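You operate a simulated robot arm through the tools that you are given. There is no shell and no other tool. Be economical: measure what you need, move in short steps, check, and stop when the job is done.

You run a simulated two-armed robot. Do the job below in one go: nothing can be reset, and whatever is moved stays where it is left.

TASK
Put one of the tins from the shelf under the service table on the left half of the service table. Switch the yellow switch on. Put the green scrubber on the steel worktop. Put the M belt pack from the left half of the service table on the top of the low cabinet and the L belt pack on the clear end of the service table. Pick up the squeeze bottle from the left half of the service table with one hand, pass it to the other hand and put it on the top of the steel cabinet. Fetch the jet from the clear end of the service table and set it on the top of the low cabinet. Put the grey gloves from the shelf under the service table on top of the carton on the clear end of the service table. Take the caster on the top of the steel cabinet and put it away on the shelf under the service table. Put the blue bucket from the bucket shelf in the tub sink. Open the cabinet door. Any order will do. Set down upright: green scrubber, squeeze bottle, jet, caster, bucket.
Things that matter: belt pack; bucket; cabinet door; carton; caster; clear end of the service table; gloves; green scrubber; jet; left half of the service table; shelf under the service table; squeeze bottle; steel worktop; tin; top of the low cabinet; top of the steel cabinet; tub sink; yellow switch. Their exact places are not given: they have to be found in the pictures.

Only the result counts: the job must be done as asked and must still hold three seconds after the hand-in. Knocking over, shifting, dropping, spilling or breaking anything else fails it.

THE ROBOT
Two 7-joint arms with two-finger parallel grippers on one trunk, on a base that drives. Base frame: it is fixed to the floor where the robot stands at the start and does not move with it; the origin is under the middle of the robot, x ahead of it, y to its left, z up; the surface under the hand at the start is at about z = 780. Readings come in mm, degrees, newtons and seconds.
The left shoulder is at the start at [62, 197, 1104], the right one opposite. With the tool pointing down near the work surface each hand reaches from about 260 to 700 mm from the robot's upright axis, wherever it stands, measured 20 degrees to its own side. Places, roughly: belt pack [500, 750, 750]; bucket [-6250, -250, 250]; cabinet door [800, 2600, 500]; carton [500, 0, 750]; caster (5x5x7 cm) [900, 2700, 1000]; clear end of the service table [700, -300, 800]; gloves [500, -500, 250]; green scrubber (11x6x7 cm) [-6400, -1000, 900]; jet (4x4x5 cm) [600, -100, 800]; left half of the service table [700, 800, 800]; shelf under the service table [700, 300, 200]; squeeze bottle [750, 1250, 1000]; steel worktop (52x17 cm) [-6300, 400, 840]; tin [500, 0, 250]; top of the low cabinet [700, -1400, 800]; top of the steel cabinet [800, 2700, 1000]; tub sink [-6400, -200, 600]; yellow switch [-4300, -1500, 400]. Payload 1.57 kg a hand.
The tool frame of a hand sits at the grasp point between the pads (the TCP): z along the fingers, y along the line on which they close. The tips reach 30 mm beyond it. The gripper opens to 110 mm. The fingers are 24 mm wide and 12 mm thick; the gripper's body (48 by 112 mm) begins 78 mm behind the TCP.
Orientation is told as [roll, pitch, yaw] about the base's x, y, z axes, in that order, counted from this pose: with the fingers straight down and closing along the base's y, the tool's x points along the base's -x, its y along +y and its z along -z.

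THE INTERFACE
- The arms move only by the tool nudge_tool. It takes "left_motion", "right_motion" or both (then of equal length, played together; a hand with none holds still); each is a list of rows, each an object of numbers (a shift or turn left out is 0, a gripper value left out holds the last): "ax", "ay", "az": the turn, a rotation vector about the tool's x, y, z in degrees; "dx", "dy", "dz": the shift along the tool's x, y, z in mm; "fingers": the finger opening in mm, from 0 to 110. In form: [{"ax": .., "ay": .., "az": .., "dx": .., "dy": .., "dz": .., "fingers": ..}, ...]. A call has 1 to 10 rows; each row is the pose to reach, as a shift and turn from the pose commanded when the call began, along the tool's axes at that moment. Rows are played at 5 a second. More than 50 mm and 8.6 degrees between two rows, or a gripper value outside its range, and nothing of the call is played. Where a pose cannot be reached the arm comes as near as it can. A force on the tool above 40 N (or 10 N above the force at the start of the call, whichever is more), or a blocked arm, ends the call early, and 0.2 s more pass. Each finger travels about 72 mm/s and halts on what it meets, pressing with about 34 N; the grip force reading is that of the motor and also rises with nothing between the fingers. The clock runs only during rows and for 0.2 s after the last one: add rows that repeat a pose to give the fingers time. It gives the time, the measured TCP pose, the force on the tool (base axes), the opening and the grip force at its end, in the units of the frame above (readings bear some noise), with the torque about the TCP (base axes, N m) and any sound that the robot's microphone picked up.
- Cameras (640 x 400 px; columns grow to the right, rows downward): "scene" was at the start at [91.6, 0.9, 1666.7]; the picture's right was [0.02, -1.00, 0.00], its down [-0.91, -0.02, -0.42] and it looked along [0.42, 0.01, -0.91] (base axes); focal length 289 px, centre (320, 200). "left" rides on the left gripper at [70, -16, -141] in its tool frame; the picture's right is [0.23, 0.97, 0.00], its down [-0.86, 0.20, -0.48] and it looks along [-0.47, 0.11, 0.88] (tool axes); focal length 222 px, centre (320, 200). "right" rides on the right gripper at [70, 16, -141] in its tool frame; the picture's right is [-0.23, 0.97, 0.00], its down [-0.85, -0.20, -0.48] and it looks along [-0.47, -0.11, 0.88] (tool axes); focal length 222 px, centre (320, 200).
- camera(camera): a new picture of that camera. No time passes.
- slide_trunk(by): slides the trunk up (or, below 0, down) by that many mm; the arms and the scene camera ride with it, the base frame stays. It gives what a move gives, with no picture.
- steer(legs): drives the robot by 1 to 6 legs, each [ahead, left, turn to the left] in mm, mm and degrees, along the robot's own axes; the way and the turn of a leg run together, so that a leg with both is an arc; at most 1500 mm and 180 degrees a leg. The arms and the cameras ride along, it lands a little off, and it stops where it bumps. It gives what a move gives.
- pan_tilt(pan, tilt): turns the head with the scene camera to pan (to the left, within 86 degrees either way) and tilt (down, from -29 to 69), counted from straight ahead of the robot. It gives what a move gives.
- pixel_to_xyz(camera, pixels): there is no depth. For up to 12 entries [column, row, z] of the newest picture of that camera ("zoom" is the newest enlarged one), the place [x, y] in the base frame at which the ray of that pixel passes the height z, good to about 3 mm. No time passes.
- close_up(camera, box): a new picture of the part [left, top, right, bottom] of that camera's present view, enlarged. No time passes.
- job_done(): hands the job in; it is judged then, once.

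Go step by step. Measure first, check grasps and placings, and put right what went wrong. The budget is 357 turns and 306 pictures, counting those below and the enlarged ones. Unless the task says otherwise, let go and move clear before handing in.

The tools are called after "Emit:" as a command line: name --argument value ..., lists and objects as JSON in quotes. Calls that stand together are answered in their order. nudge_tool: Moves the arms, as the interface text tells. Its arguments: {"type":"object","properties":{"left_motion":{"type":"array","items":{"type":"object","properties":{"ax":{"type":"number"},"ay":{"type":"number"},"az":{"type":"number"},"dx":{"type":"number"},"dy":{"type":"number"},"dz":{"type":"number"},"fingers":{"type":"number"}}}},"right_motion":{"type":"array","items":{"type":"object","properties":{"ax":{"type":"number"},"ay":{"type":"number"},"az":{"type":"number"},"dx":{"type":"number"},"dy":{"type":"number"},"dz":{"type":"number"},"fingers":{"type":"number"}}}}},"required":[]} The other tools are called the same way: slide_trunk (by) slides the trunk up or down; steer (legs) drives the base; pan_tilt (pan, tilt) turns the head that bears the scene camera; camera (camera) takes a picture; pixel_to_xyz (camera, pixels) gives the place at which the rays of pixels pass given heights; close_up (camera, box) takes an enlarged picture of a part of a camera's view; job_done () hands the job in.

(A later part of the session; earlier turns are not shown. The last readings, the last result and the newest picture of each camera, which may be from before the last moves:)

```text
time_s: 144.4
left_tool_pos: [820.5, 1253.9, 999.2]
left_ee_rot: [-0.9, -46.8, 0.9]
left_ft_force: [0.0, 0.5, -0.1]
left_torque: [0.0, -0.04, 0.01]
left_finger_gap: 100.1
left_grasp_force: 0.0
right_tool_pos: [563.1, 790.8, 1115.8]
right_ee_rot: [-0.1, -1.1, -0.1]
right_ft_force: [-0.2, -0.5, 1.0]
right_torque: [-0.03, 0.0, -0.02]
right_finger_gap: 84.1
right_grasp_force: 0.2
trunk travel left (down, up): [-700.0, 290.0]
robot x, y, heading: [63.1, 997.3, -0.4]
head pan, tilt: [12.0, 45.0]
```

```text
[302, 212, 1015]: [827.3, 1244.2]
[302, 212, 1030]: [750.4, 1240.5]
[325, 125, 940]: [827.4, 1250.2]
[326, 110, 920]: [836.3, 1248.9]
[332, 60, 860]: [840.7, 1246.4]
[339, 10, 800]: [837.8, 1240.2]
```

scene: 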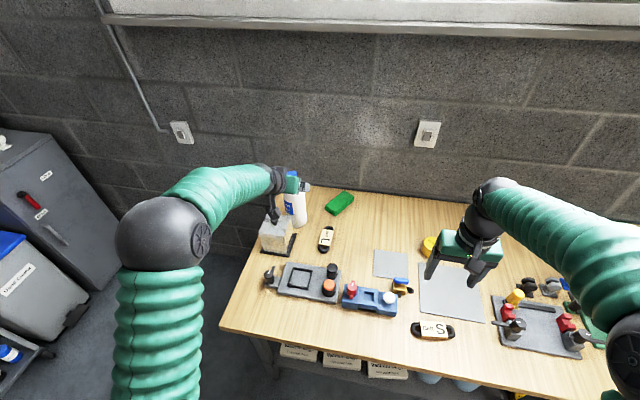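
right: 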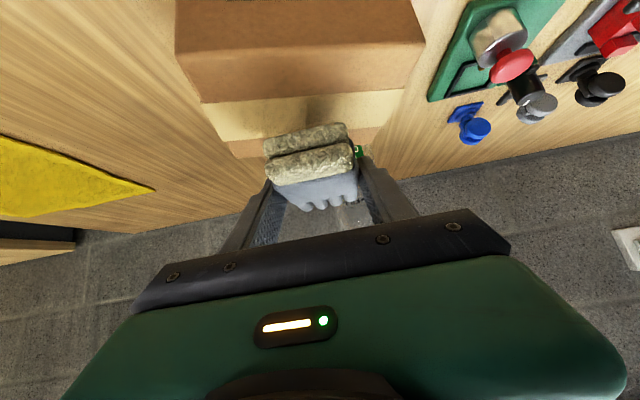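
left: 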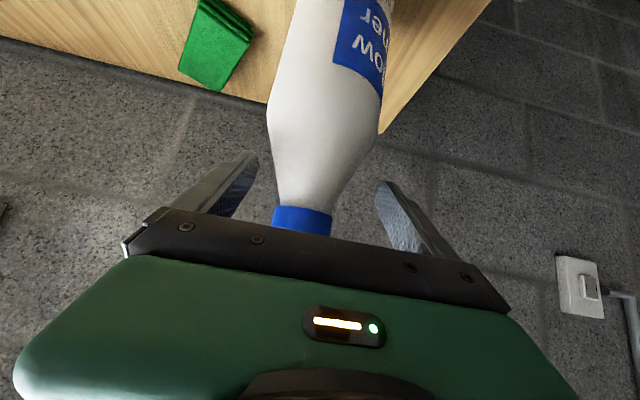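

Axis ≈ y 1246. Shift −7 and descend slowly.

Emit:
nudge_tool --left_motion '[{"dy": -7}, {"dx": 14, "dy": -7, "dz": 14}, {"dx": 29, "dy": -7, "dz": 27}, {"dx": 43, "dy": -7, "dz": 41}, {"dx": 57, "dy": -7, "dz": 55}]'

Emit:
camera --camera "left"

```text
time_s: 145.6
left_tool_pos: [823.2, 1244.5, 919.3]
left_ee_rot: [-1.0, -46.8, 1.0]
left_ft_force: [0.1, -0.1, -1.0]
left_torque: [0.01, 0.02, -0.01]
left_finger_gap: 100.0
left_grasp_force: 0.1
right_tool_pos: [564.2, 790.6, 1114.2]
right_ee_rot: [0.0, -0.8, -0.2]
right_ft_force: [-0.6, 0.2, 0.3]
right_torque: [0.03, 0.02, -0.02]
right_finger_gap: 83.9
right_grasp_force: 0.1
trunk travel left (down, up): [-700.0, 290.0]
robot x, y, heading: [61.5, 997.9, -0.4]
head pan, tilt: [12.0, 45.0]
```

```text
212 pictures are left
```

left: 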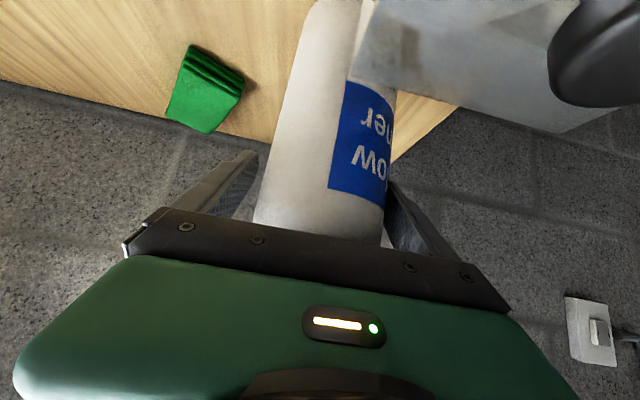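

Descend 14 more and close.

Emit:
nudge_tool --left_motion '[{"dx": 5, "dy": 2, "dz": 5}, {"dx": 10, "dy": 2, "dz": 10}, {"dx": 10, "dy": 2, "dz": 10, "fingers": 80}, {"dx": 10, "dy": 2, "dz": 10, "fingers": 60}, {"dx": 10, "dy": 2, "dz": 10, "fingers": 40}, {"dx": 10, "dy": 2, "dz": 10, "fingers": 30}, {"dx": 10, "dy": 2, "dz": 10, "fingers": 30}]'

Emit:
camera --camera "left"

```text
time_s: 147.2
left_tool_pos: [823.8, 1247.0, 906.2]
left_ee_rot: [-0.9, -46.7, 0.8]
left_ft_force: [1.5, -1.1, 0.2]
left_torque: [0.1, -0.21, -0.05]
left_finger_gap: 82.1
left_grasp_force: 33.7
right_tool_pos: [565.4, 789.9, 1116.3]
right_ee_rot: [0.0, -0.9, -0.1]
right_ft_force: [-0.3, 0.8, -0.4]
right_torque: [0.03, 0.03, -0.03]
right_finger_gap: 84.2
right_grasp_force: 0.1
trunk travel left (down, up): [-700.0, 290.0]
robot x, y, heading: [58.5, 991.4, -0.3]
head pan, tilt: [12.0, 45.0]
```

```text
211 pictures are left
```

left: 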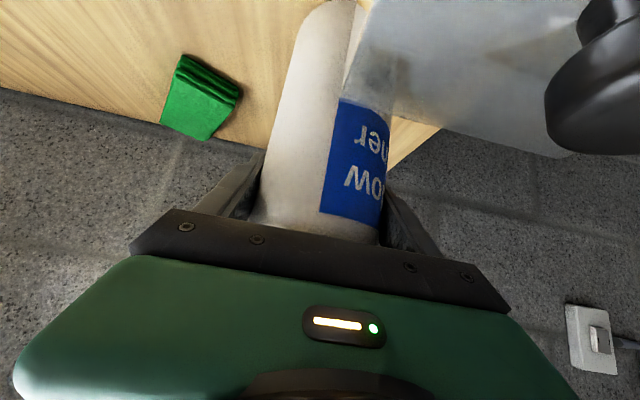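

Gripped (82 mm). Lift 130 mm straight up.

Emit:
nudge_tool --left_motion '[{"dx": -15, "dz": -14}, {"dx": -36, "dz": -34}, {"dx": -65, "dz": -61}, {"dx": -95, "dz": -89}]'

Emit:
camera --camera "scene"

```text
time_s: 148.2
left_tool_pos: [822.2, 1247.4, 1035.9]
left_ee_rot: [-1.0, -46.7, 0.9]
left_ft_force: [0.2, 0.3, -6.6]
left_torque: [0.01, -0.03, -0.02]
left_finger_gap: 82.0
left_grasp_force: 34.1
right_tool_pos: [563.2, 789.7, 1115.5]
right_ee_rot: [-0.1, -1.0, -0.1]
right_ft_force: [0.4, 0.2, 0.1]
right_torque: [0.0, -0.05, -0.01]
right_finger_gap: 84.1
right_grasp_force: 0.1
trunk travel left (down, up): [-700.0, 290.0]
robot x, y, heading: [61.6, 999.0, -0.3]
head pan, tilt: [12.0, 45.0]
```

```text
210 pictures are left
```

scene: 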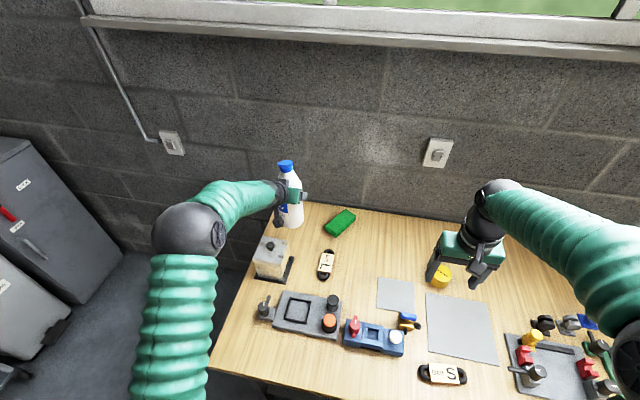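

Bottle held upright, base ~910. Back off from the table, and yaw the right hand toward +90°.

Emit:
steer --legs '[[-300, 0, 0]]'

Emit:
nudge_tool --right_motion '[{"az": -8.5, "fingers": 105}, {"az": -17}, {"az": -25.5}, {"az": -34}, {"az": -42.5}, {"az": -51}, {"az": -59.5}, {"az": -68}, {"az": -76.5}, {"az": -85}]'

Emit:
nudge_tool --left_motion '[{"dy": -25, "dx": 5, "dz": -5}, {"dy": -50, "dx": 15, "dz": -15}, {"dy": -75, "dx": 25, "dz": -25}, {"dy": -100, "dx": 35, "dz": -35}]'

Emit:
camera --camera "scene"

```text
time_s: 150.3
left_tool_pos: [523.1, 1249.8, 1033.5]
left_ee_rot: [-0.9, -46.7, 0.9]
left_ft_force: [-0.3, 0.2, -5.2]
left_torque: [0.01, -0.04, 0.0]
left_finger_gap: 82.3
left_grasp_force: 34.4
right_tool_pos: [263.8, 794.3, 1115.6]
right_ee_rot: [-0.1, -0.8, 0.0]
right_ft_force: [0.0, 0.3, 0.4]
right_torque: [0.02, -0.01, -0.03]
right_finger_gap: 83.8
right_grasp_force: 0.1
trunk travel left (down, up): [-700.0, 290.0]
robot x, y, heading: [-242.1, 1000.2, -0.6]
head pan, tilt: [12.0, 45.0]
```

```text
time_s: 152.5
left_tool_pos: [520.2, 1251.1, 1038.5]
left_ee_rot: [-0.9, -46.9, 0.9]
left_ft_force: [0.8, -0.2, -5.6]
left_torque: [0.01, 0.01, 0.01]
left_finger_gap: 82.4
left_grasp_force: 34.4
right_tool_pos: [260.2, 792.7, 1117.3]
right_ee_rot: [-1.0, 0.0, 85.1]
right_ft_force: [0.0, 0.0, 0.7]
right_torque: [0.01, 0.01, 0.01]
right_finger_gap: 105.3
right_grasp_force: 0.0
trunk travel left (down, up): [-700.0, 290.0]
robot x, y, heading: [-240.4, 996.1, -0.4]
head pan, tilt: [12.0, 45.0]
```

```text
time_s: 153.5
left_tool_pos: [469.4, 1146.4, 1038.1]
left_ee_rot: [-0.8, -46.8, 0.8]
left_ft_force: [0.0, -0.1, -5.6]
left_torque: [0.01, -0.02, 0.05]
left_finger_gap: 82.4
left_grasp_force: 34.3
right_tool_pos: [260.0, 791.0, 1115.9]
right_ee_rot: [-1.0, -0.1, 84.9]
right_ft_force: [-0.3, -0.7, 0.1]
right_torque: [0.02, 0.03, 0.02]
right_finger_gap: 105.1
right_grasp_force: 0.1
trunk travel left (down, up): [-700.0, 290.0]
robot x, y, heading: [-245.0, 1001.6, -0.2]
head pan, tilt: [12.0, 45.0]
```

```text
209 pictures are left
```

scene: 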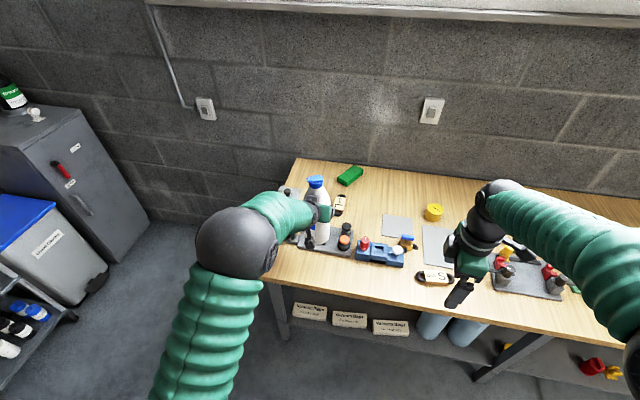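

Left arm handled it. Bring the right hand to a pre-grasp right of the bottle, pitching to −75°.

Emit:
nudge_tool --right_motion '[{"dx": -25, "dy": -20, "dz": 17, "ay": -8}, {"dx": -50, "dy": -40, "dz": 34, "ay": -16}, {"dx": -76, "dy": -62, "dz": 52, "ay": -24}, {"dx": -102, "dy": -83, "dz": 70, "ay": -32}, {"dx": -128, "dy": -104, "dz": 88, "ay": -40}, {"dx": -154, "dy": -126, "dz": 106, "ay": -48}, {"dx": -180, "dy": -147, "dz": 124, "ay": -56}, {"dx": -206, "dy": -168, "dz": 142, "ay": -64}, {"dx": -228, "dy": -190, "dz": 159, "ay": -72}]'

Emit:
camera --camera "scene"

Emit:
camera --camera "right"

```text
time_s: 155.5
left_tool_pos: [469.1, 1148.7, 1037.8]
left_ee_rot: [-1.1, -46.9, 0.8]
left_ft_force: [0.4, -0.5, -5.6]
left_torque: [-0.03, 0.0, 0.01]
left_finger_gap: 82.5
left_grasp_force: 34.1
right_tool_pos: [445.3, 1004.4, 968.7]
right_ee_rot: [-3.0, -72.0, 88.0]
right_ft_force: [0.1, 0.6, -1.2]
right_torque: [-0.03, 0.01, -0.01]
right_finger_gap: 105.1
right_grasp_force: 0.0
right hand out of reach, approached as far as the arm can: row 9
trunk travel left (down, up): [-700.0, 290.0]
robot x, y, heading: [-244.1, 1001.4, -0.7]
head pan, tilt: [12.0, 45.0]
```

```text
208 pictures are left
```

scene: 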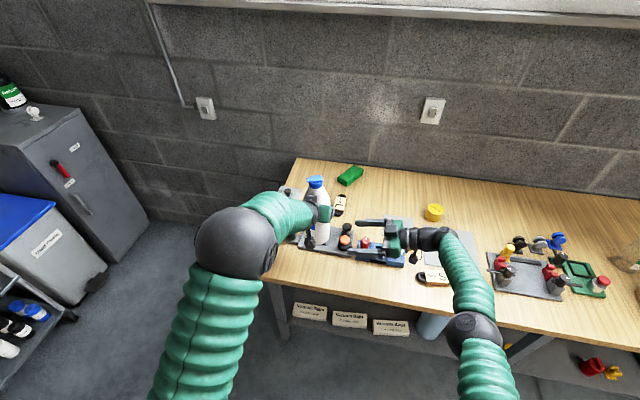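

```text
207 pictures are left
```

right: 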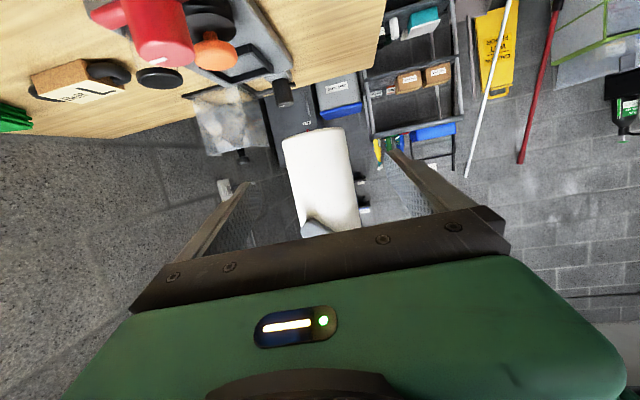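

Right hand is ready at (445,1004,969); bottle axis ≈ (456,1148). Move the bottle 70 mm toward the right hand with the left.

Emit:
nudge_tool --left_motion '[{"dy": -24, "dx": 3, "dz": -3}, {"dy": -47, "dx": 6, "dz": -6}, {"dy": -70, "dx": 8, "dz": -8}, {"dy": -70, "dx": 8, "dz": -8}]'

Emit:
camera --camera "right"

Emit:
close_up --camera "scene" --box '[270, 150, 430, 280]'

```text
time_s: 156.5
left_tool_pos: [459.7, 1079.4, 1040.1]
left_ee_rot: [-0.8, -46.8, 0.8]
left_ft_force: [0.4, -0.3, -5.2]
left_torque: [0.0, -0.02, -0.01]
left_finger_gap: 82.2
left_grasp_force: 34.4
right_tool_pos: [445.6, 1001.6, 968.8]
right_ee_rot: [-3.1, -72.1, 88.1]
right_ft_force: [0.1, 0.2, 0.6]
right_torque: [-0.02, -0.02, 0.03]
right_finger_gap: 105.1
right_grasp_force: 0.0
trunk travel left (down, up): [-700.0, 290.0]
robot x, y, heading: [-240.6, 996.6, -0.6]
head pan, tilt: [12.0, 45.0]
```

```text
206 pictures are left
```

right: 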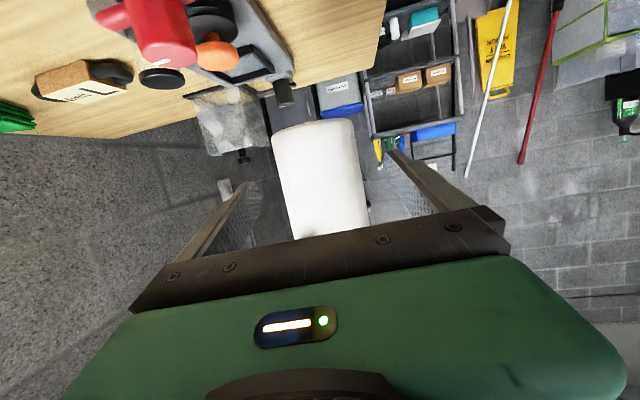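

```text
3.08 times, centred on (350, 215) of scene
```

zoom: 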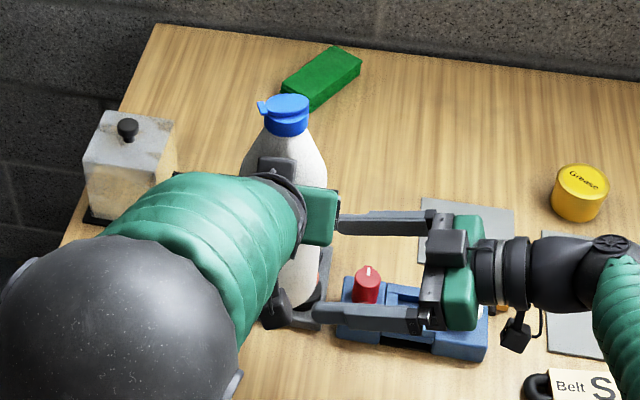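

Bottle aligned (center col ≈318 at row 154). Advance the right hand 72 mm and close.

Emit:
nudge_tool --right_motion '[{"dx": -3, "dz": 24}, {"dx": -6, "dz": 48}, {"dx": -10, "dz": 68}, {"dx": -10, "dz": 70}]'

Emit:
camera --camera "right"

Emit:
close_up --camera "scene" --box '[270, 150, 430, 280]'

```text
time_s: 157.5
left_tool_pos: [458.5, 1080.3, 1039.1]
left_ee_rot: [-0.8, -46.7, 0.8]
left_ft_force: [-3.7, 1.2, -6.3]
left_torque: [0.16, 0.25, 0.08]
left_finger_gap: 82.0
left_grasp_force: 33.8
right_tool_pos: [441.6, 1068.8, 958.8]
right_ee_rot: [-3.2, -71.9, 88.0]
right_ft_force: [4.1, -1.5, -0.5]
right_torque: [-0.01, 0.03, -0.17]
right_finger_gap: 108.6
right_grasp_force: 2.0
right hand out of reach, approached as far as the arm can: row 2, 3, 4
trunk travel left (down, up): [-700.0, 290.0]
robot x, y, heading: [-240.1, 998.7, -0.4]
head pan, tilt: [12.0, 45.0]
```

```text
204 pictures are left
```

right: 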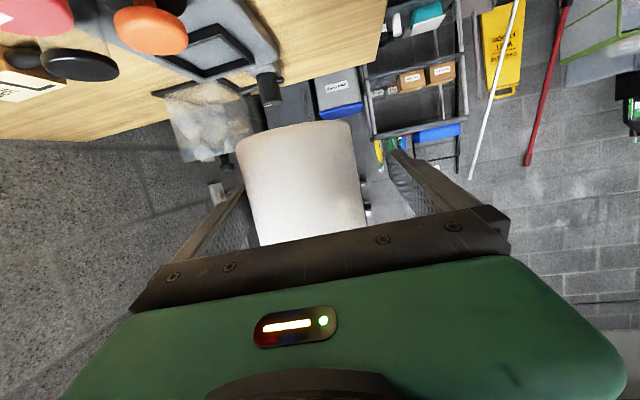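

```text
3.08 times, centred on (350, 215) of scene
```

zoom: 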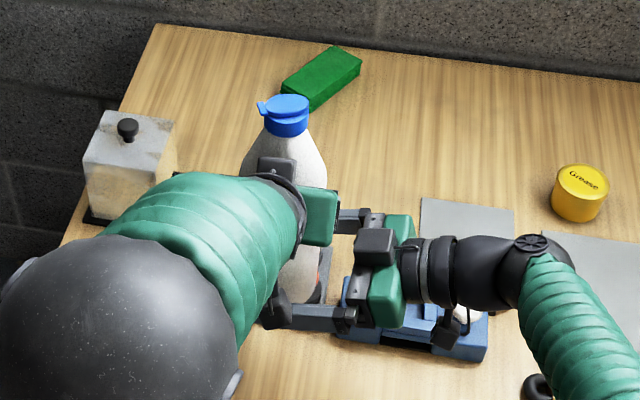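

Bottle is ~12 mm toward +x of the right hand. Shift the bottle −12 in x with the left, then close the right.

Emit:
nudge_tool --left_motion '[{"dx": 4, "dz": -4}, {"dx": 8, "dz": -9}, {"dx": 8, "dz": -9}, {"dx": 8, "dz": -9}, {"dx": 8, "dz": -9}, {"dx": 8, "dz": -9}]' --right_motion '[{}, {}, {"fingers": 90}, {"fingers": 70}, {"fingers": 60}, {"fingers": 60}]'

Emit:
camera --camera "right"

```text
time_s: 158.9
left_tool_pos: [446.9, 1079.6, 1038.3]
left_ee_rot: [-0.9, -46.9, 0.6]
left_ft_force: [-18.3, -2.4, 1.3]
left_torque: [-0.08, 0.47, -0.34]
left_finger_gap: 82.3
left_grasp_force: 34.2
right_tool_pos: [443.3, 1067.9, 956.8]
right_ee_rot: [-3.2, -72.0, 87.9]
right_ft_force: [18.0, 2.0, -2.0]
right_torque: [-0.25, 0.99, 0.14]
right_finger_gap: 83.2
right_grasp_force: 33.8
trunk travel left (down, up): [-700.0, 290.0]
robot x, y, heading: [-239.6, 1000.5, -0.4]
head pan, tilt: [12.0, 45.0]
```

```text
202 pictures are left
```

right: 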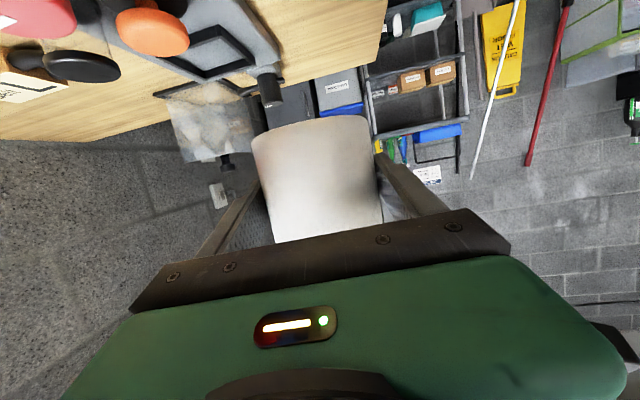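

Both grip. Relieve the left by ~6 mm, then open it and back it off along its finger axis.

Emit:
nudge_tool --left_motion '[{"dx": -3, "dz": 3}, {"dx": -4, "dz": 4}, {"dx": -4, "dz": 4, "fingers": 95}, {"dx": -4, "dz": 4, "fingers": 108}, {"dx": -4, "dz": 4, "fingers": 108}]'

Emit:
camera --camera "left"

```text
time_s: 160.1
left_tool_pos: [453.1, 1079.1, 1040.6]
left_ee_rot: [-0.9, -47.0, 0.8]
left_ft_force: [-0.2, 0.0, -0.3]
left_torque: [0.0, -0.05, -0.01]
left_finger_gap: 108.1
left_grasp_force: 0.0
right_tool_pos: [440.5, 1069.6, 958.0]
right_ee_rot: [-3.3, -72.0, 88.3]
right_ft_force: [0.7, 0.1, -1.1]
right_torque: [-0.05, 0.01, 0.0]
right_finger_gap: 84.3
right_grasp_force: 34.3
trunk travel left (down, up): [-700.0, 290.0]
robot x, y, heading: [-242.1, 999.6, -0.4]
head pan, tilt: [12.0, 45.0]
```

```text
201 pictures are left
```

left: 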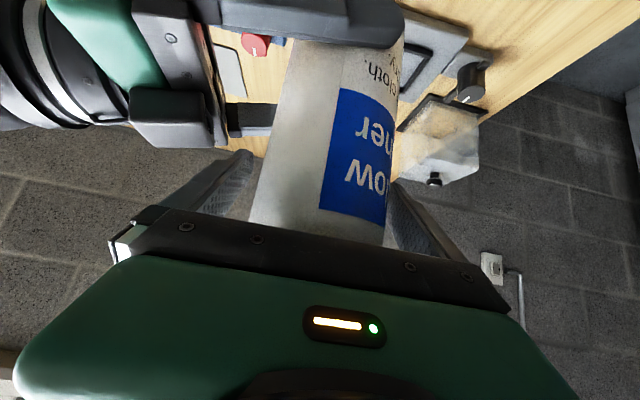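

Left is free of load. Raise it straight up off the bottle.

Emit:
nudge_tool --left_motion '[{"dx": -15, "dz": -14}, {"dx": -36, "dz": -34}, {"dx": -65, "dz": -61}, {"dx": -95, "dz": -89}, {"dx": -124, "dz": -116}, {"dx": -146, "dz": -137}]'

Emit:
camera --camera "scene"

```text
time_s: 161.5
left_tool_pos: [450.8, 1082.2, 1239.5]
left_ee_rot: [-0.9, -46.9, 0.8]
left_ft_force: [0.0, -0.2, 0.3]
left_torque: [-0.01, 0.03, -0.02]
left_finger_gap: 108.1
left_grasp_force: 0.1
right_tool_pos: [441.5, 1068.3, 957.4]
right_ee_rot: [-3.3, -72.0, 88.1]
right_ft_force: [-0.7, -0.4, 0.5]
right_torque: [-0.09, 0.01, -0.02]
right_finger_gap: 83.8
right_grasp_force: 34.4
trunk travel left (down, up): [-700.0, 290.0]
robot x, y, heading: [-240.0, 997.7, -0.4]
head pan, tilt: [12.0, 45.0]
```

```text
200 pictures are left
```

scene: 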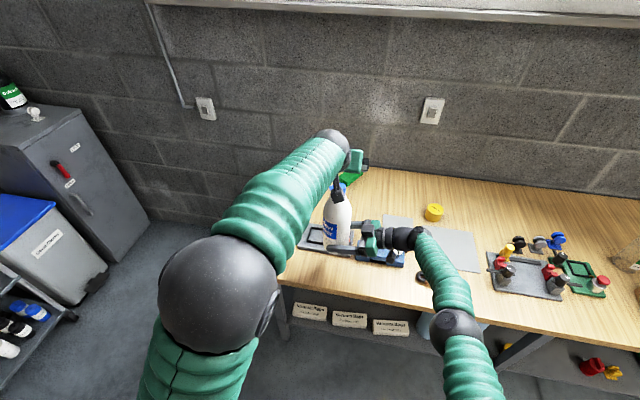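

Handover done. Unpitch the left hand while moving it left.

Emit:
nudge_tool --left_motion '[{"dy": 30, "ay": 6}, {"dy": 60, "ay": 12}, {"dy": 90, "ay": 18}, {"dy": 120, "ay": 24}, {"dy": 150, "ay": 30}, {"dy": 170, "ay": 36}, {"dy": 180, "ay": 42}, {"dy": 180, "ay": 47}]'

Emit:
pan_tilt --pan 55 --tilt 30

Emit:
camera --camera "scene"

```text
time_s: 163.3
left_tool_pos: [401.7, 1256.1, 1218.3]
left_ee_rot: [-0.7, -3.8, 0.2]
left_ft_force: [0.9, 0.5, -0.2]
left_torque: [0.02, 0.03, 0.01]
left_finger_gap: 108.1
left_grasp_force: 0.1
left hand out of reach, approached as far as the arm can: row 6, 7, 8
right_tool_pos: [441.0, 1069.3, 957.4]
right_ee_rot: [-3.3, -72.0, 88.1]
right_ft_force: [0.1, -0.1, -0.1]
right_torque: [-0.1, 0.03, 0.01]
right_finger_gap: 83.6
right_grasp_force: 33.7
trunk travel left (down, up): [-700.0, 290.0]
robot x, y, heading: [-242.5, 996.6, -0.5]
head pan, tilt: [12.0, 45.0]
```

```text
time_s: 164.4
left_tool_pos: [404.5, 1255.2, 1217.5]
left_ee_rot: [-0.6, -3.9, 0.3]
left_ft_force: [0.4, 0.8, 0.1]
left_torque: [-0.01, -0.01, 0.0]
left_finger_gap: 108.1
left_grasp_force: 0.1
right_tool_pos: [441.6, 1069.2, 957.7]
right_ee_rot: [-3.2, -72.1, 88.0]
right_ft_force: [0.7, -0.7, -1.1]
right_torque: [-0.04, -0.03, 0.05]
right_finger_gap: 83.5
right_grasp_force: 34.3
trunk travel left (down, up): [-700.0, 290.0]
robot x, y, heading: [-243.2, 998.6, -0.6]
head pan, tilt: [55.0, 30.0]
```

```text
199 pictures are left
```

scene: 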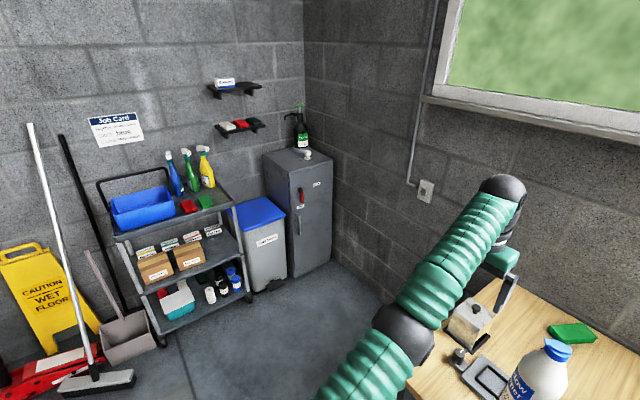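

Emit:
close_up --camera "scene" --box '[220, 90, 380, 300]'

Emit:
pixel_to_xyz --camera "scene" --pixels '[[263, 152, 1000], [290, 169, 1000], [333, 158, 1000], [294, 279, 0], [330, 266, 0], [305, 154, 1000]]'

```text
1.90 times, centred on (300, 195) of scene
```

zoom: 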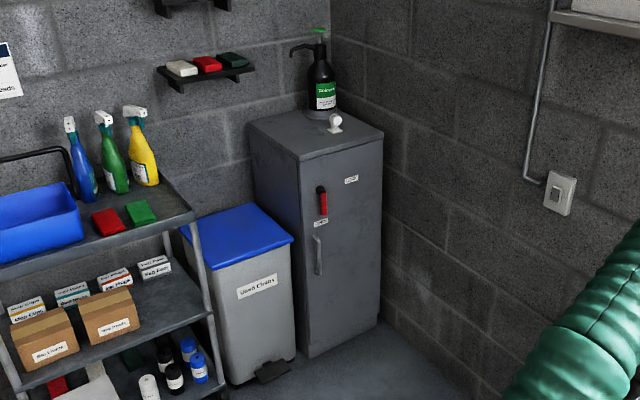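

```text
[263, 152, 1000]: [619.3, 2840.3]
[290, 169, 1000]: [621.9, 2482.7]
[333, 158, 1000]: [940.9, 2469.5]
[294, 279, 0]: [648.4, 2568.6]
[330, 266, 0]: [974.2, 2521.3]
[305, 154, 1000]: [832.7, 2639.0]
```

Emit:
pixel_to_xyz --camera "scene" --pixels '[[160, 343, 0], [243, 297, 0], [268, 290, 0], [252, 292, 0], [155, 356, 0], [290, 169, 960], [333, 158, 960], [263, 152, 960], [303, 157, 965]]'

```text
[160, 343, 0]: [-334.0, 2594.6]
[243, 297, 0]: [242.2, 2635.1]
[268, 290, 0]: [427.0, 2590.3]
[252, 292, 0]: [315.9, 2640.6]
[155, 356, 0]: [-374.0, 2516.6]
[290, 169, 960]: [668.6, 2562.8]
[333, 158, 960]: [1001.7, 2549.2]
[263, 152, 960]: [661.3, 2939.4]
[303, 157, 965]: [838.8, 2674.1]
```

Cabinet: front y≈2560, x≈655–990, top z≈965; caster at (303,155). Tuck the left hand, raise trunk 130, drive left 500 and turn 40°.

Emit:
nudge_tool --left_motion '[{"dx": 40}, {"dx": 80}, {"dx": 120, "dz": 20}, {"dx": 160, "dz": 40}, {"dx": 190, "dy": 30, "dz": 60}]'

Emit:
slide_trunk --by 130

Emit:
steer --legs '[[0, 500, 0], [0, 0, 40]]'

Emit:
pan_tilt --pan 10 --tilt 35

Emit:
camera --camera "scene"

```text
time_s: 165.6
left_tool_pos: [394.7, 1275.7, 1230.3]
left_ee_rot: [-0.8, -3.9, 0.2]
left_ft_force: [-0.5, 0.8, -0.4]
left_torque: [-0.01, -0.01, -0.01]
left_finger_gap: 107.9
left_grasp_force: 0.1
left hand out of reach, approached as far as the arm can: row 1, 2, 3, 4, 5
right_tool_pos: [441.6, 1069.9, 958.7]
right_ee_rot: [-3.3, -72.1, 87.9]
right_ft_force: [0.9, 0.4, -0.3]
right_torque: [-0.05, -0.01, 0.0]
right_finger_gap: 83.3
right_grasp_force: 33.7
trunk travel left (down, up): [-700.0, 290.0]
robot x, y, heading: [-244.0, 998.2, -0.3]
head pan, tilt: [55.0, 30.0]
```

```text
time_s: 167.2
left_tool_pos: [395.3, 1274.5, 1359.5]
left_ee_rot: [-0.7, -3.8, 0.1]
left_ft_force: [1.0, -0.1, -0.2]
left_torque: [-0.03, -0.05, 0.0]
left_finger_gap: 108.1
left_grasp_force: 0.0
right_tool_pos: [441.8, 1069.9, 1087.9]
right_ee_rot: [-3.0, -72.0, 88.0]
right_ft_force: [0.5, -0.1, -6.2]
right_torque: [-0.04, 0.0, 0.01]
right_finger_gap: 83.4
right_grasp_force: 33.9
trunk travel left (down, up): [-830.0, 160.0]
robot x, y, heading: [-242.8, 998.4, -0.3]
head pan, tilt: [55.0, 30.0]
```

```text
time_s: 172.0
left_tool_pos: [81.3, 2112.2, 1361.0]
left_ee_rot: [-0.4, -3.9, 39.8]
left_ft_force: [0.0, -1.0, -0.2]
left_torque: [0.06, 0.01, 0.04]
left_finger_gap: 108.0
left_grasp_force: 0.0
right_tool_pos: [247.9, 1986.7, 1087.4]
right_ee_rot: [-3.0, -72.1, 127.5]
right_ft_force: [-0.5, 0.5, -5.3]
right_torque: [-0.03, -0.01, 0.04]
right_finger_gap: 83.0
right_grasp_force: 33.9
trunk travel left (down, up): [-830.0, 160.0]
robot x, y, heading: [-241.1, 1497.8, 39.7]
head pan, tilt: [55.0, 30.0]
```

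```text
time_s: 173.1
left_tool_pos: [72.0, 2118.7, 1360.2]
left_ee_rot: [-0.9, -3.5, 40.0]
left_ft_force: [-0.1, -0.6, -0.5]
left_torque: [-0.02, -0.01, -0.01]
left_finger_gap: 107.9
left_grasp_force: 0.0
right_tool_pos: [242.4, 1990.0, 1088.0]
right_ee_rot: [-3.7, -71.9, 128.2]
right_ft_force: [0.2, -0.4, -6.1]
right_torque: [-0.07, 0.0, 0.0]
right_finger_gap: 83.3
right_grasp_force: 34.0
trunk travel left (down, up): [-830.0, 160.0]
robot x, y, heading: [-238.6, 1499.9, 39.1]
head pan, tilt: [10.0, 35.0]
```

```text
197 pictures are left
```

scene: 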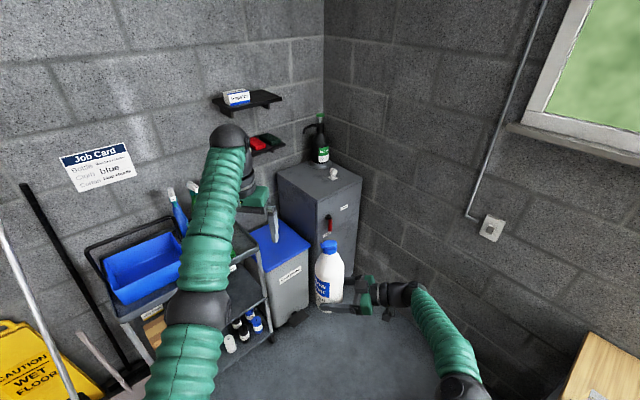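

Bottle held (−6 N). Lower and tuck the left arm before driving on.

Emit:
nudge_tool --left_motion '[{"dz": 40}, {"dz": 80}, {"dz": 120}, {"dz": 160}, {"dz": 180, "dx": 40}, {"dz": 180, "dx": 80}, {"dz": 180, "dx": 120}, {"dz": 180, "dx": 160}, {"dz": 180, "dx": 200}]'

Emit:
camera --camera "scene"

```text
time_s: 175.1
left_tool_pos: [93.8, 2169.8, 1201.2]
left_ee_rot: [-0.7, -3.8, 39.9]
left_ft_force: [-0.2, 0.2, 0.0]
left_torque: [0.02, 0.03, 0.0]
left_finger_gap: 107.8
left_grasp_force: 0.1
left hand out of reach, approached as far as the arm can: row 1, 2, 3, 4, 5, 6, 7, 8, 9
right_tool_pos: [243.1, 1988.8, 1088.7]
right_ee_rot: [-3.7, -72.1, 128.2]
right_ft_force: [0.0, -0.4, -5.4]
right_torque: [-0.03, -0.08, -0.02]
right_finger_gap: 83.1
right_grasp_force: 34.0
trunk travel left (down, up): [-830.0, 160.0]
robot x, y, heading: [-238.4, 1495.3, 39.3]
head pan, tilt: [10.0, 35.0]
```

```text
196 pictures are left
```

scene: 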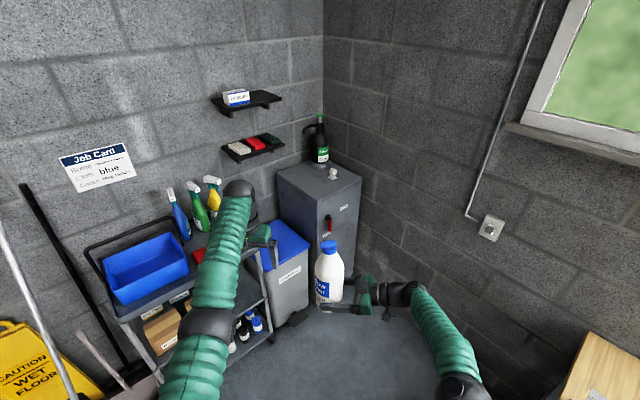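

The left arm will not retract in this configuration. Try retracting with a yaw change to swing the elbow outward.

Emit:
nudge_tool --left_motion '[{"az": 8, "dx": 30, "dy": 10}, {"az": 16, "dx": 60, "dy": 20}, {"az": 24, "dx": 90, "dy": 30}, {"az": 32, "dx": 120, "dy": 40}, {"az": 40, "dx": 150, "dy": 50}]'

Emit:
camera --camera "scene"

```text
time_s: 176.3
left_tool_pos: [18.5, 2219.5, 1217.9]
left_ee_rot: [1.8, -3.3, -0.5]
left_ft_force: [-0.2, -0.4, 0.4]
left_torque: [-0.01, -0.01, 0.0]
left_finger_gap: 108.1
left_grasp_force: 0.0
left hand out of reach, approached as far as the arm can: row 1, 2, 3, 4, 5
right_tool_pos: [243.2, 1989.1, 1088.0]
right_ee_rot: [-3.8, -71.8, 128.2]
right_ft_force: [-0.4, -0.5, -6.2]
right_torque: [0.01, -0.05, 0.01]
right_finger_gap: 82.7
right_grasp_force: 34.3
trunk travel left (down, up): [-830.0, 160.0]
robot x, y, heading: [-238.2, 1500.7, 39.3]
head pan, tilt: [10.0, 35.0]
```

```text
195 pictures are left
```

scene: 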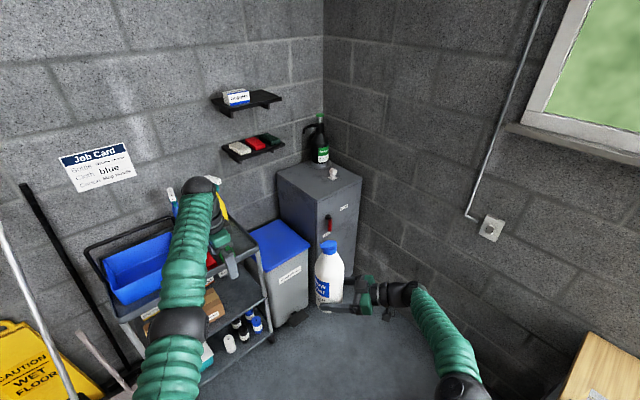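

Arm is straight. Command it inward-and-back so the elbow bends outward.

Emit:
nudge_tool --left_motion '[{"dx": 4, "dy": -40}, {"dx": 8, "dy": -80}, {"dx": 12, "dy": -120}, {"dx": 16, "dy": -160}, {"dx": 20, "dy": -200}, {"dx": 24, "dy": -240}]'

Emit:
camera --camera "scene"

```text
time_s: 177.7
left_tool_pos: [138.0, 2114.6, 1240.2]
left_ee_rot: [1.8, -3.0, -0.3]
left_ft_force: [0.7, -0.4, -0.3]
left_torque: [-0.02, 0.0, 0.03]
left_finger_gap: 107.8
left_grasp_force: 0.0
left hand out of reach, approached as far as the arm can: row 1, 2, 3, 4, 5, 6
right_tool_pos: [244.6, 1987.8, 1089.2]
right_ee_rot: [-3.5, -72.1, 128.2]
right_ft_force: [-0.4, -0.7, -5.8]
right_torque: [0.0, -0.03, 0.06]
right_finger_gap: 82.6
right_grasp_force: 34.2
trunk travel left (down, up): [-830.0, 160.0]
robot x, y, heading: [-237.3, 1497.3, 39.2]
head pan, tilt: [10.0, 35.0]
```

```text
194 pictures are left
```

scene: 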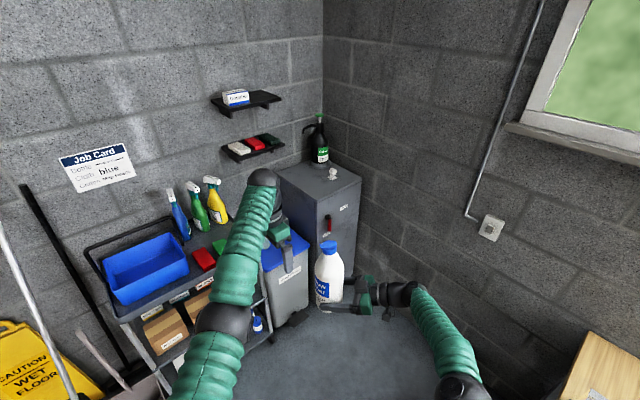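

Rotate the left hand's yaw outward (rel +40°) first, as in the earlier recovery.

Emit:
nudge_tool --left_motion '[{"az": -8.4}, {"az": -16.8}, {"az": -25}, {"az": -33}, {"az": -41}, {"az": -49}, {"az": -57}, {"az": -65}, {"az": -73}, {"az": -80}]'

Emit:
nudge_tool --left_motion '[{"dx": 25, "dy": 12, "az": 7}, {"dx": 50, "dy": 24, "az": 14}, {"dx": 75, "dy": 36, "az": 21}, {"dx": 104, "dy": 47, "az": 28}, {"dx": 140, "dy": 47, "az": 35}, {"dx": 170, "dy": 47, "az": 40}]'

Emit:
camera --camera "scene"

```text
time_s: 179.9
left_tool_pos: [139.4, 2112.2, 1245.8]
left_ee_rot: [-3.1, -2.5, 80.1]
left_ft_force: [0.4, 0.2, 0.0]
left_torque: [0.01, 0.02, 0.02]
left_finger_gap: 107.7
left_grasp_force: 0.1
left hand out of reach, approached as far as the arm can: row 2, 3, 4, 5, 6, 7, 8, 9, 10
right_tool_pos: [243.9, 1989.1, 1088.3]
right_ee_rot: [-3.6, -72.1, 128.2]
right_ft_force: [0.2, -0.6, -5.6]
right_torque: [-0.03, -0.04, 0.02]
right_finger_gap: 82.6
right_grasp_force: 34.7
trunk travel left (down, up): [-830.0, 160.0]
robot x, y, heading: [-238.8, 1493.8, 39.4]
head pan, tilt: [10.0, 35.0]
```

```text
time_s: 181.3
left_tool_pos: [187.0, 2037.2, 1281.2]
left_ee_rot: [-0.5, -3.6, 39.7]
left_ft_force: [-0.8, 1.2, 0.2]
left_torque: [0.01, 0.08, 0.05]
left_finger_gap: 106.7
left_grasp_force: 0.0
left hand out of reach, approached as far as the arm can: row 1, 2, 3, 4, 5, 6
right_tool_pos: [245.4, 1988.1, 1088.7]
right_ee_rot: [-3.7, -72.1, 128.2]
right_ft_force: [1.1, -0.4, -5.6]
right_torque: [0.29, 0.08, 0.0]
right_finger_gap: 81.9
right_grasp_force: 27.5
trunk travel left (down, up): [-830.0, 160.0]
robot x, y, heading: [-240.3, 1493.5, 39.4]
head pan, tilt: [10.0, 35.0]
```

```text
193 pictures are left
```

scene: 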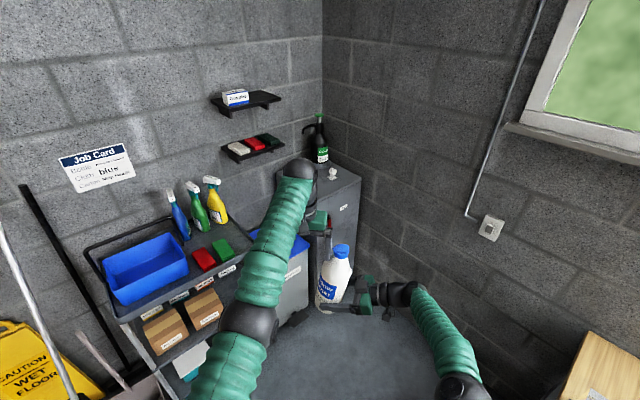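

The left hand drifted onto the bottle cap. Move it away to the left immediately.

Emit:
nudge_tool --left_motion '[{"dy": 30}, {"dy": 70}, {"dy": 110}, {"dy": 150}, {"dy": 190}]'

Emit:
camera --camera "scene"

Emit:
camera --camera "right"

```text
time_s: 182.5
left_tool_pos: [54.4, 2178.1, 1273.4]
left_ee_rot: [-0.9, -3.8, 39.8]
left_ft_force: [0.5, -1.0, -0.2]
left_torque: [-0.04, -0.02, -0.02]
left_finger_gap: 108.0
left_grasp_force: 0.1
left hand out of reach, approached as far as the arm can: row 5
right_tool_pos: [242.1, 1990.0, 1088.5]
right_ee_rot: [-3.7, -71.8, 128.1]
right_ft_force: [0.0, 0.1, -6.0]
right_torque: [0.0, -0.02, -0.02]
right_finger_gap: 81.9
right_grasp_force: 34.1
trunk travel left (down, up): [-830.0, 160.0]
robot x, y, heading: [-238.5, 1499.0, 39.2]
head pan, tilt: [10.0, 35.0]
```

```text
192 pictures are left
```

scene: 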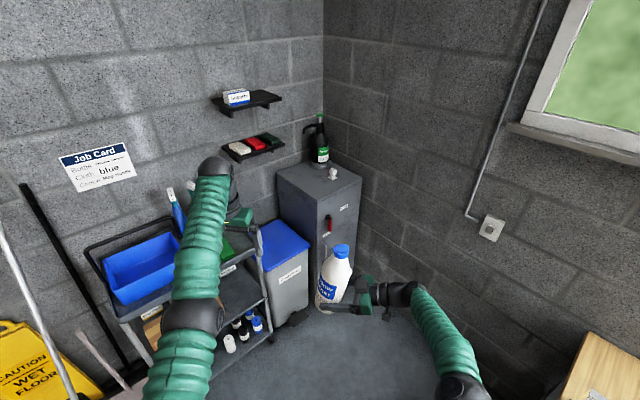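

```text
191 pictures are left
```

right: 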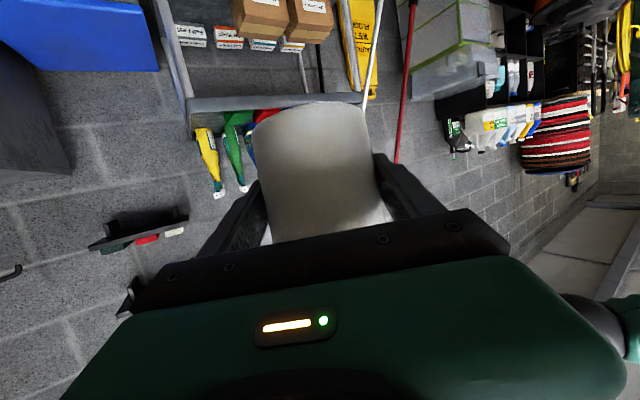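

Bottle stays held but leans a bit. Left hand now near its commanded pose; try retracting it straight back.

Emit:
nudge_tool --left_motion '[{"dx": 25}, {"dx": 50}, {"dx": 75}, {"dx": 100}]'

Emit:
close_up --camera "scene" --box '[270, 200, 430, 340]'

```text
time_s: 183.5
left_tool_pos: [34.1, 2181.8, 1298.4]
left_ee_rot: [-0.7, -3.8, 39.9]
left_ft_force: [-0.1, 0.2, 0.9]
left_torque: [-0.04, -0.04, 0.03]
left_finger_gap: 108.1
left_grasp_force: 0.0
left hand out of reach, approached as far as the arm can: row 1, 2, 3, 4
right_tool_pos: [242.8, 1989.4, 1088.2]
right_ee_rot: [-3.6, -71.9, 128.2]
right_ft_force: [0.1, 0.3, -4.9]
right_torque: [0.0, -0.01, -0.03]
right_finger_gap: 81.8
right_grasp_force: 34.1
trunk travel left (down, up): [-830.0, 160.0]
robot x, y, heading: [-242.1, 1499.0, 39.4]
head pan, tilt: [10.0, 35.0]
```

```text
2.86 times, centred on (350, 270) of scene
```

zoom: 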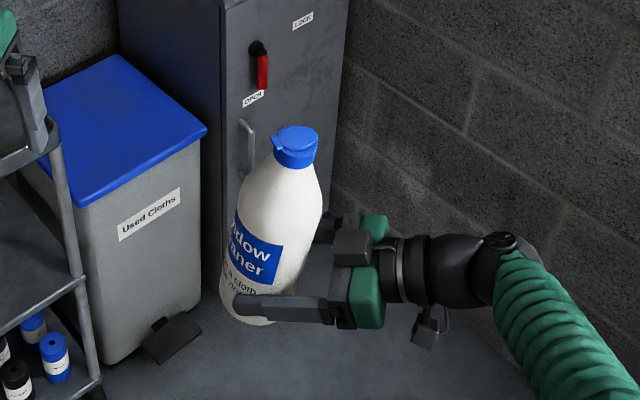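

Elbow is locked straight. Recreate the earlier recovery: lower + yaw out, then pitch to bend the elbow.

Emit:
nudge_tool --left_motion '[{"az": -7, "dz": 25}, {"az": -14, "dz": 50}, {"az": -21, "dz": 75}, {"az": -28, "dz": 100}, {"az": -35, "dz": 125}, {"az": -42, "dz": 150}]'

Emit:
nudge_tool --left_motion '[{"ay": -8}, {"ay": -16}, {"ay": -24}, {"ay": -32}, {"ay": -40}, {"ay": -48}]'

Emit:
camera --camera "scene"

```text
time_s: 184.9
left_tool_pos: [55.6, 2207.9, 1146.5]
left_ee_rot: [-3.1, -2.3, 82.0]
left_ft_force: [0.6, -0.3, -0.3]
left_torque: [0.03, 0.0, -0.03]
left_finger_gap: 107.8
left_grasp_force: 0.0
left hand out of reach, approached as far as the arm can: row 1, 2, 3, 4, 5, 6
right_tool_pos: [243.1, 1989.2, 1088.4]
right_ee_rot: [-3.7, -71.9, 128.1]
right_ft_force: [0.1, -0.1, -6.4]
right_torque: [0.0, 0.02, -0.01]
right_finger_gap: 81.6
right_grasp_force: 34.3
trunk travel left (down, up): [-830.0, 160.0]
robot x, y, heading: [-236.8, 1497.6, 39.3]
head pan, tilt: [10.0, 35.0]
```

```text
time_s: 186.3
left_tool_pos: [164.6, 2313.2, 1142.0]
left_ee_rot: [-4.8, -50.5, 85.5]
left_ft_force: [0.7, 0.4, -0.3]
left_torque: [0.01, -0.02, 0.04]
left_finger_gap: 108.2
left_grasp_force: 0.0
left hand out of reach, approached as far as the arm can: row 1, 2, 3, 4, 5, 6
right_tool_pos: [243.9, 1990.3, 1088.4]
right_ee_rot: [-3.6, -72.0, 128.0]
right_ft_force: [0.1, -0.3, -4.8]
right_torque: [-0.02, 0.0, -0.05]
right_finger_gap: 81.9
right_grasp_force: 33.9
trunk travel left (down, up): [-830.0, 160.0]
robot x, y, heading: [-234.5, 1499.8, 39.3]
head pan, tilt: [10.0, 35.0]
```

```text
189 pictures are left
```

scene: 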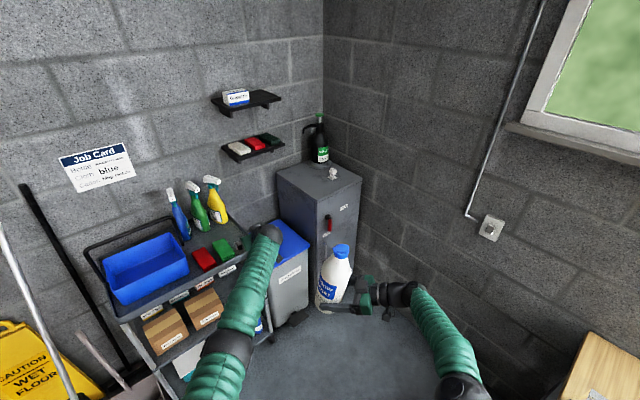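

Still straight. Swing the hand leftward while unpitching to change the shoulder configuration.

Emit:
nudge_tool --left_motion '[{"ay": 6, "dx": -18, "dy": 27, "dz": 22}, {"ay": 12, "dx": -36, "dy": 54, "dz": 44}, {"ay": 18, "dx": -54, "dy": 81, "dz": 66}, {"ay": 24, "dx": -72, "dy": 108, "dz": 88}, {"ay": 30, "dx": -90, "dy": 135, "dz": 110}, {"ay": 36, "dx": -108, "dy": 162, "dz": 132}, {"ay": 42, "dx": -126, "dy": 189, "dz": 154}, {"ay": 48, "dx": -144, "dy": 216, "dz": 176}]'

Emit:
pan_tilt --pan 35 --tilt 45

Emit:
camera --camera "scene"

```text
time_s: 188.1
left_tool_pos: [-113.9, 2293.0, 1096.8]
left_ee_rot: [-3.2, -2.2, 81.8]
left_ft_force: [-0.5, 0.4, 0.6]
left_torque: [-0.02, -0.05, -0.03]
left_finger_gap: 107.9
left_grasp_force: 0.1
left hand out of reach, approached as far as the arm can: row 1, 2, 3, 4, 5, 6, 7, 8
right_tool_pos: [243.2, 1989.9, 1089.1]
right_ee_rot: [-3.7, -71.9, 128.2]
right_ft_force: [-1.1, 0.9, -5.5]
right_torque: [-0.03, 0.03, 0.0]
right_finger_gap: 81.9
right_grasp_force: 34.4
trunk travel left (down, up): [-830.0, 160.0]
robot x, y, heading: [-236.2, 1497.9, 39.4]
head pan, tilt: [10.0, 35.0]
```

```text
time_s: 189.0
left_tool_pos: [-113.7, 2294.0, 1096.0]
left_ee_rot: [-3.0, -2.3, 81.9]
left_ft_force: [0.3, 0.6, 0.5]
left_torque: [0.0, 0.01, 0.01]
left_finger_gap: 107.9
left_grasp_force: 0.2
right_tool_pos: [243.1, 1989.1, 1088.0]
right_ee_rot: [-3.6, -71.9, 128.2]
right_ft_force: [0.0, 0.5, -6.0]
right_torque: [0.03, 0.01, -0.04]
right_finger_gap: 81.7
right_grasp_force: 33.5
trunk travel left (down, up): [-830.0, 160.0]
robot x, y, heading: [-236.6, 1495.8, 39.3]
head pan, tilt: [35.0, 45.0]
```

```text
188 pictures are left
```

scene: 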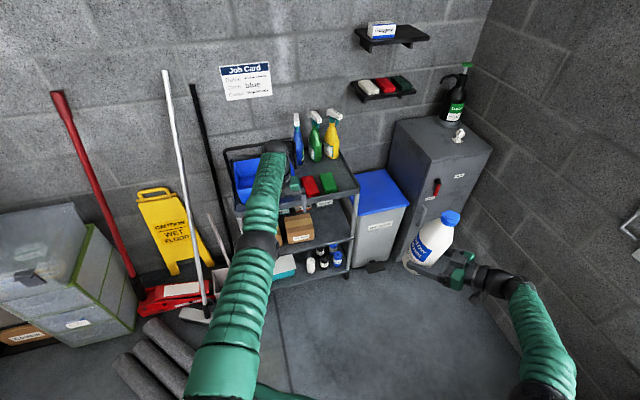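

Emit:
nudge_tool --left_motion '[{"dx": 43, "dy": 9}, {"dx": 86, "dy": 18}, {"dx": 129, "dy": 28}, {"dx": 172, "dy": 38}, {"dx": 215, "dy": 48}, {"dx": 258, "dy": 58}, {"dx": 300, "dy": 67}, {"dx": 343, "dy": 77}]'

Emit:
nudge_tool --left_motion '[{"az": 8}, {"az": 16}, {"az": 24}, {"az": 32}, {"az": 40}]'

Emit:
camera --camera "scene"

```text
time_s: 190.8
left_tool_pos: [-111.8, 2293.2, 1093.6]
left_ee_rot: [-3.1, -2.3, 82.0]
left_ft_force: [0.1, 0.2, -0.1]
left_torque: [0.01, 0.01, -0.03]
left_finger_gap: 107.9
left_grasp_force: 0.0
left hand out of reach, approached as far as the arm can: row 1, 2, 3, 4, 5, 6, 7, 8
right_tool_pos: [243.1, 1988.3, 1087.7]
right_ee_rot: [-3.7, -71.9, 128.1]
right_ft_force: [0.3, -0.7, -6.3]
right_torque: [-0.01, -0.03, 0.01]
right_finger_gap: 81.9
right_grasp_force: 34.0
trunk travel left (down, up): [-830.0, 160.0]
robot x, y, heading: [-237.3, 1495.8, 39.5]
head pan, tilt: [35.0, 45.0]
```

```text
time_s: 192.0
left_tool_pos: [-111.0, 2296.1, 1097.0]
left_ee_rot: [-0.9, -3.9, 41.8]
left_ft_force: [0.0, -0.2, -0.6]
left_torque: [0.01, -0.02, 0.03]
left_finger_gap: 107.9
left_grasp_force: 0.0
right_tool_pos: [243.3, 1988.5, 1088.2]
right_ee_rot: [-3.5, -71.9, 128.1]
right_ft_force: [-0.3, -0.2, -4.9]
right_torque: [-0.01, -0.04, 0.03]
right_finger_gap: 81.9
right_grasp_force: 33.9
trunk travel left (down, up): [-830.0, 160.0]
robot x, y, heading: [-237.4, 1498.9, 39.5]
head pan, tilt: [35.0, 45.0]
```

```text
187 pictures are left
```

scene: 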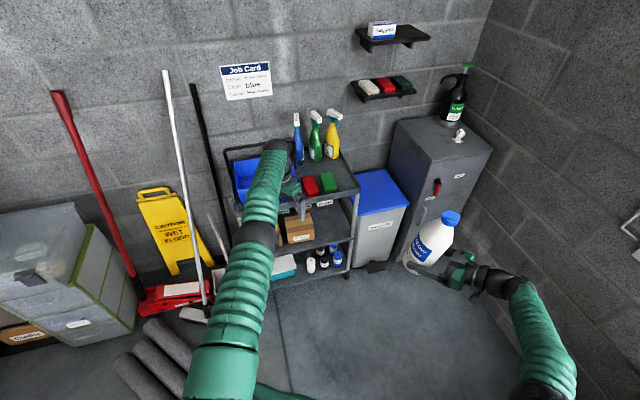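

Pure radial retraction is singular. Try a chord: inward (right) plus back plus up.

Emit:
nudge_tool --left_motion '[{"dx": 5, "dy": -30, "dz": -10}, {"dx": 20, "dy": -65, "dz": -20}, {"dx": 40, "dy": -100, "dz": -30}, {"dx": 65, "dy": -135, "dz": -40}, {"dx": 90, "dy": -165, "dz": -45}, {"dx": 120, "dy": -190, "dz": -50}, {"dx": 150, "dy": -210, "dz": -54}]'

Emit:
camera --camera "scene"

```text
time_s: 193.6
left_tool_pos: [20.4, 2229.1, 1157.1]
left_ee_rot: [-0.8, -3.7, 41.9]
left_ft_force: [-0.2, -0.3, -0.2]
left_torque: [-0.02, 0.01, -0.02]
left_finger_gap: 108.1
left_grasp_force: 0.1
left hand out of reach, approached as far as the arm can: row 1, 2, 3, 4, 5, 6, 7
right_tool_pos: [243.5, 1988.2, 1089.3]
right_ee_rot: [-3.7, -72.0, 128.1]
right_ft_force: [-0.1, -1.0, -5.6]
right_torque: [0.0, 0.01, -0.01]
right_finger_gap: 81.7
right_grasp_force: 34.4
trunk travel left (down, up): [-830.0, 160.0]
robot x, y, heading: [-236.3, 1499.6, 39.3]
head pan, tilt: [35.0, 45.0]
```

```text
186 pictures are left
```

scene: 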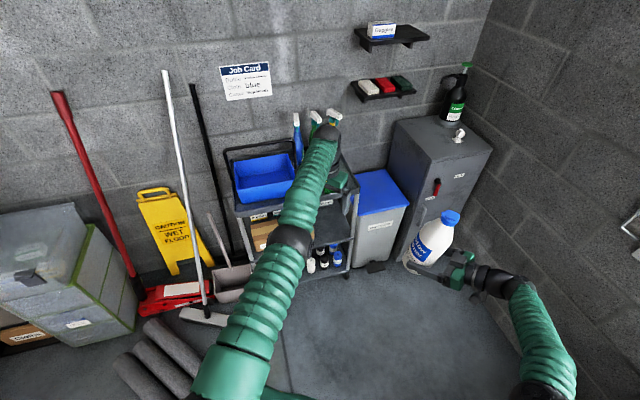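

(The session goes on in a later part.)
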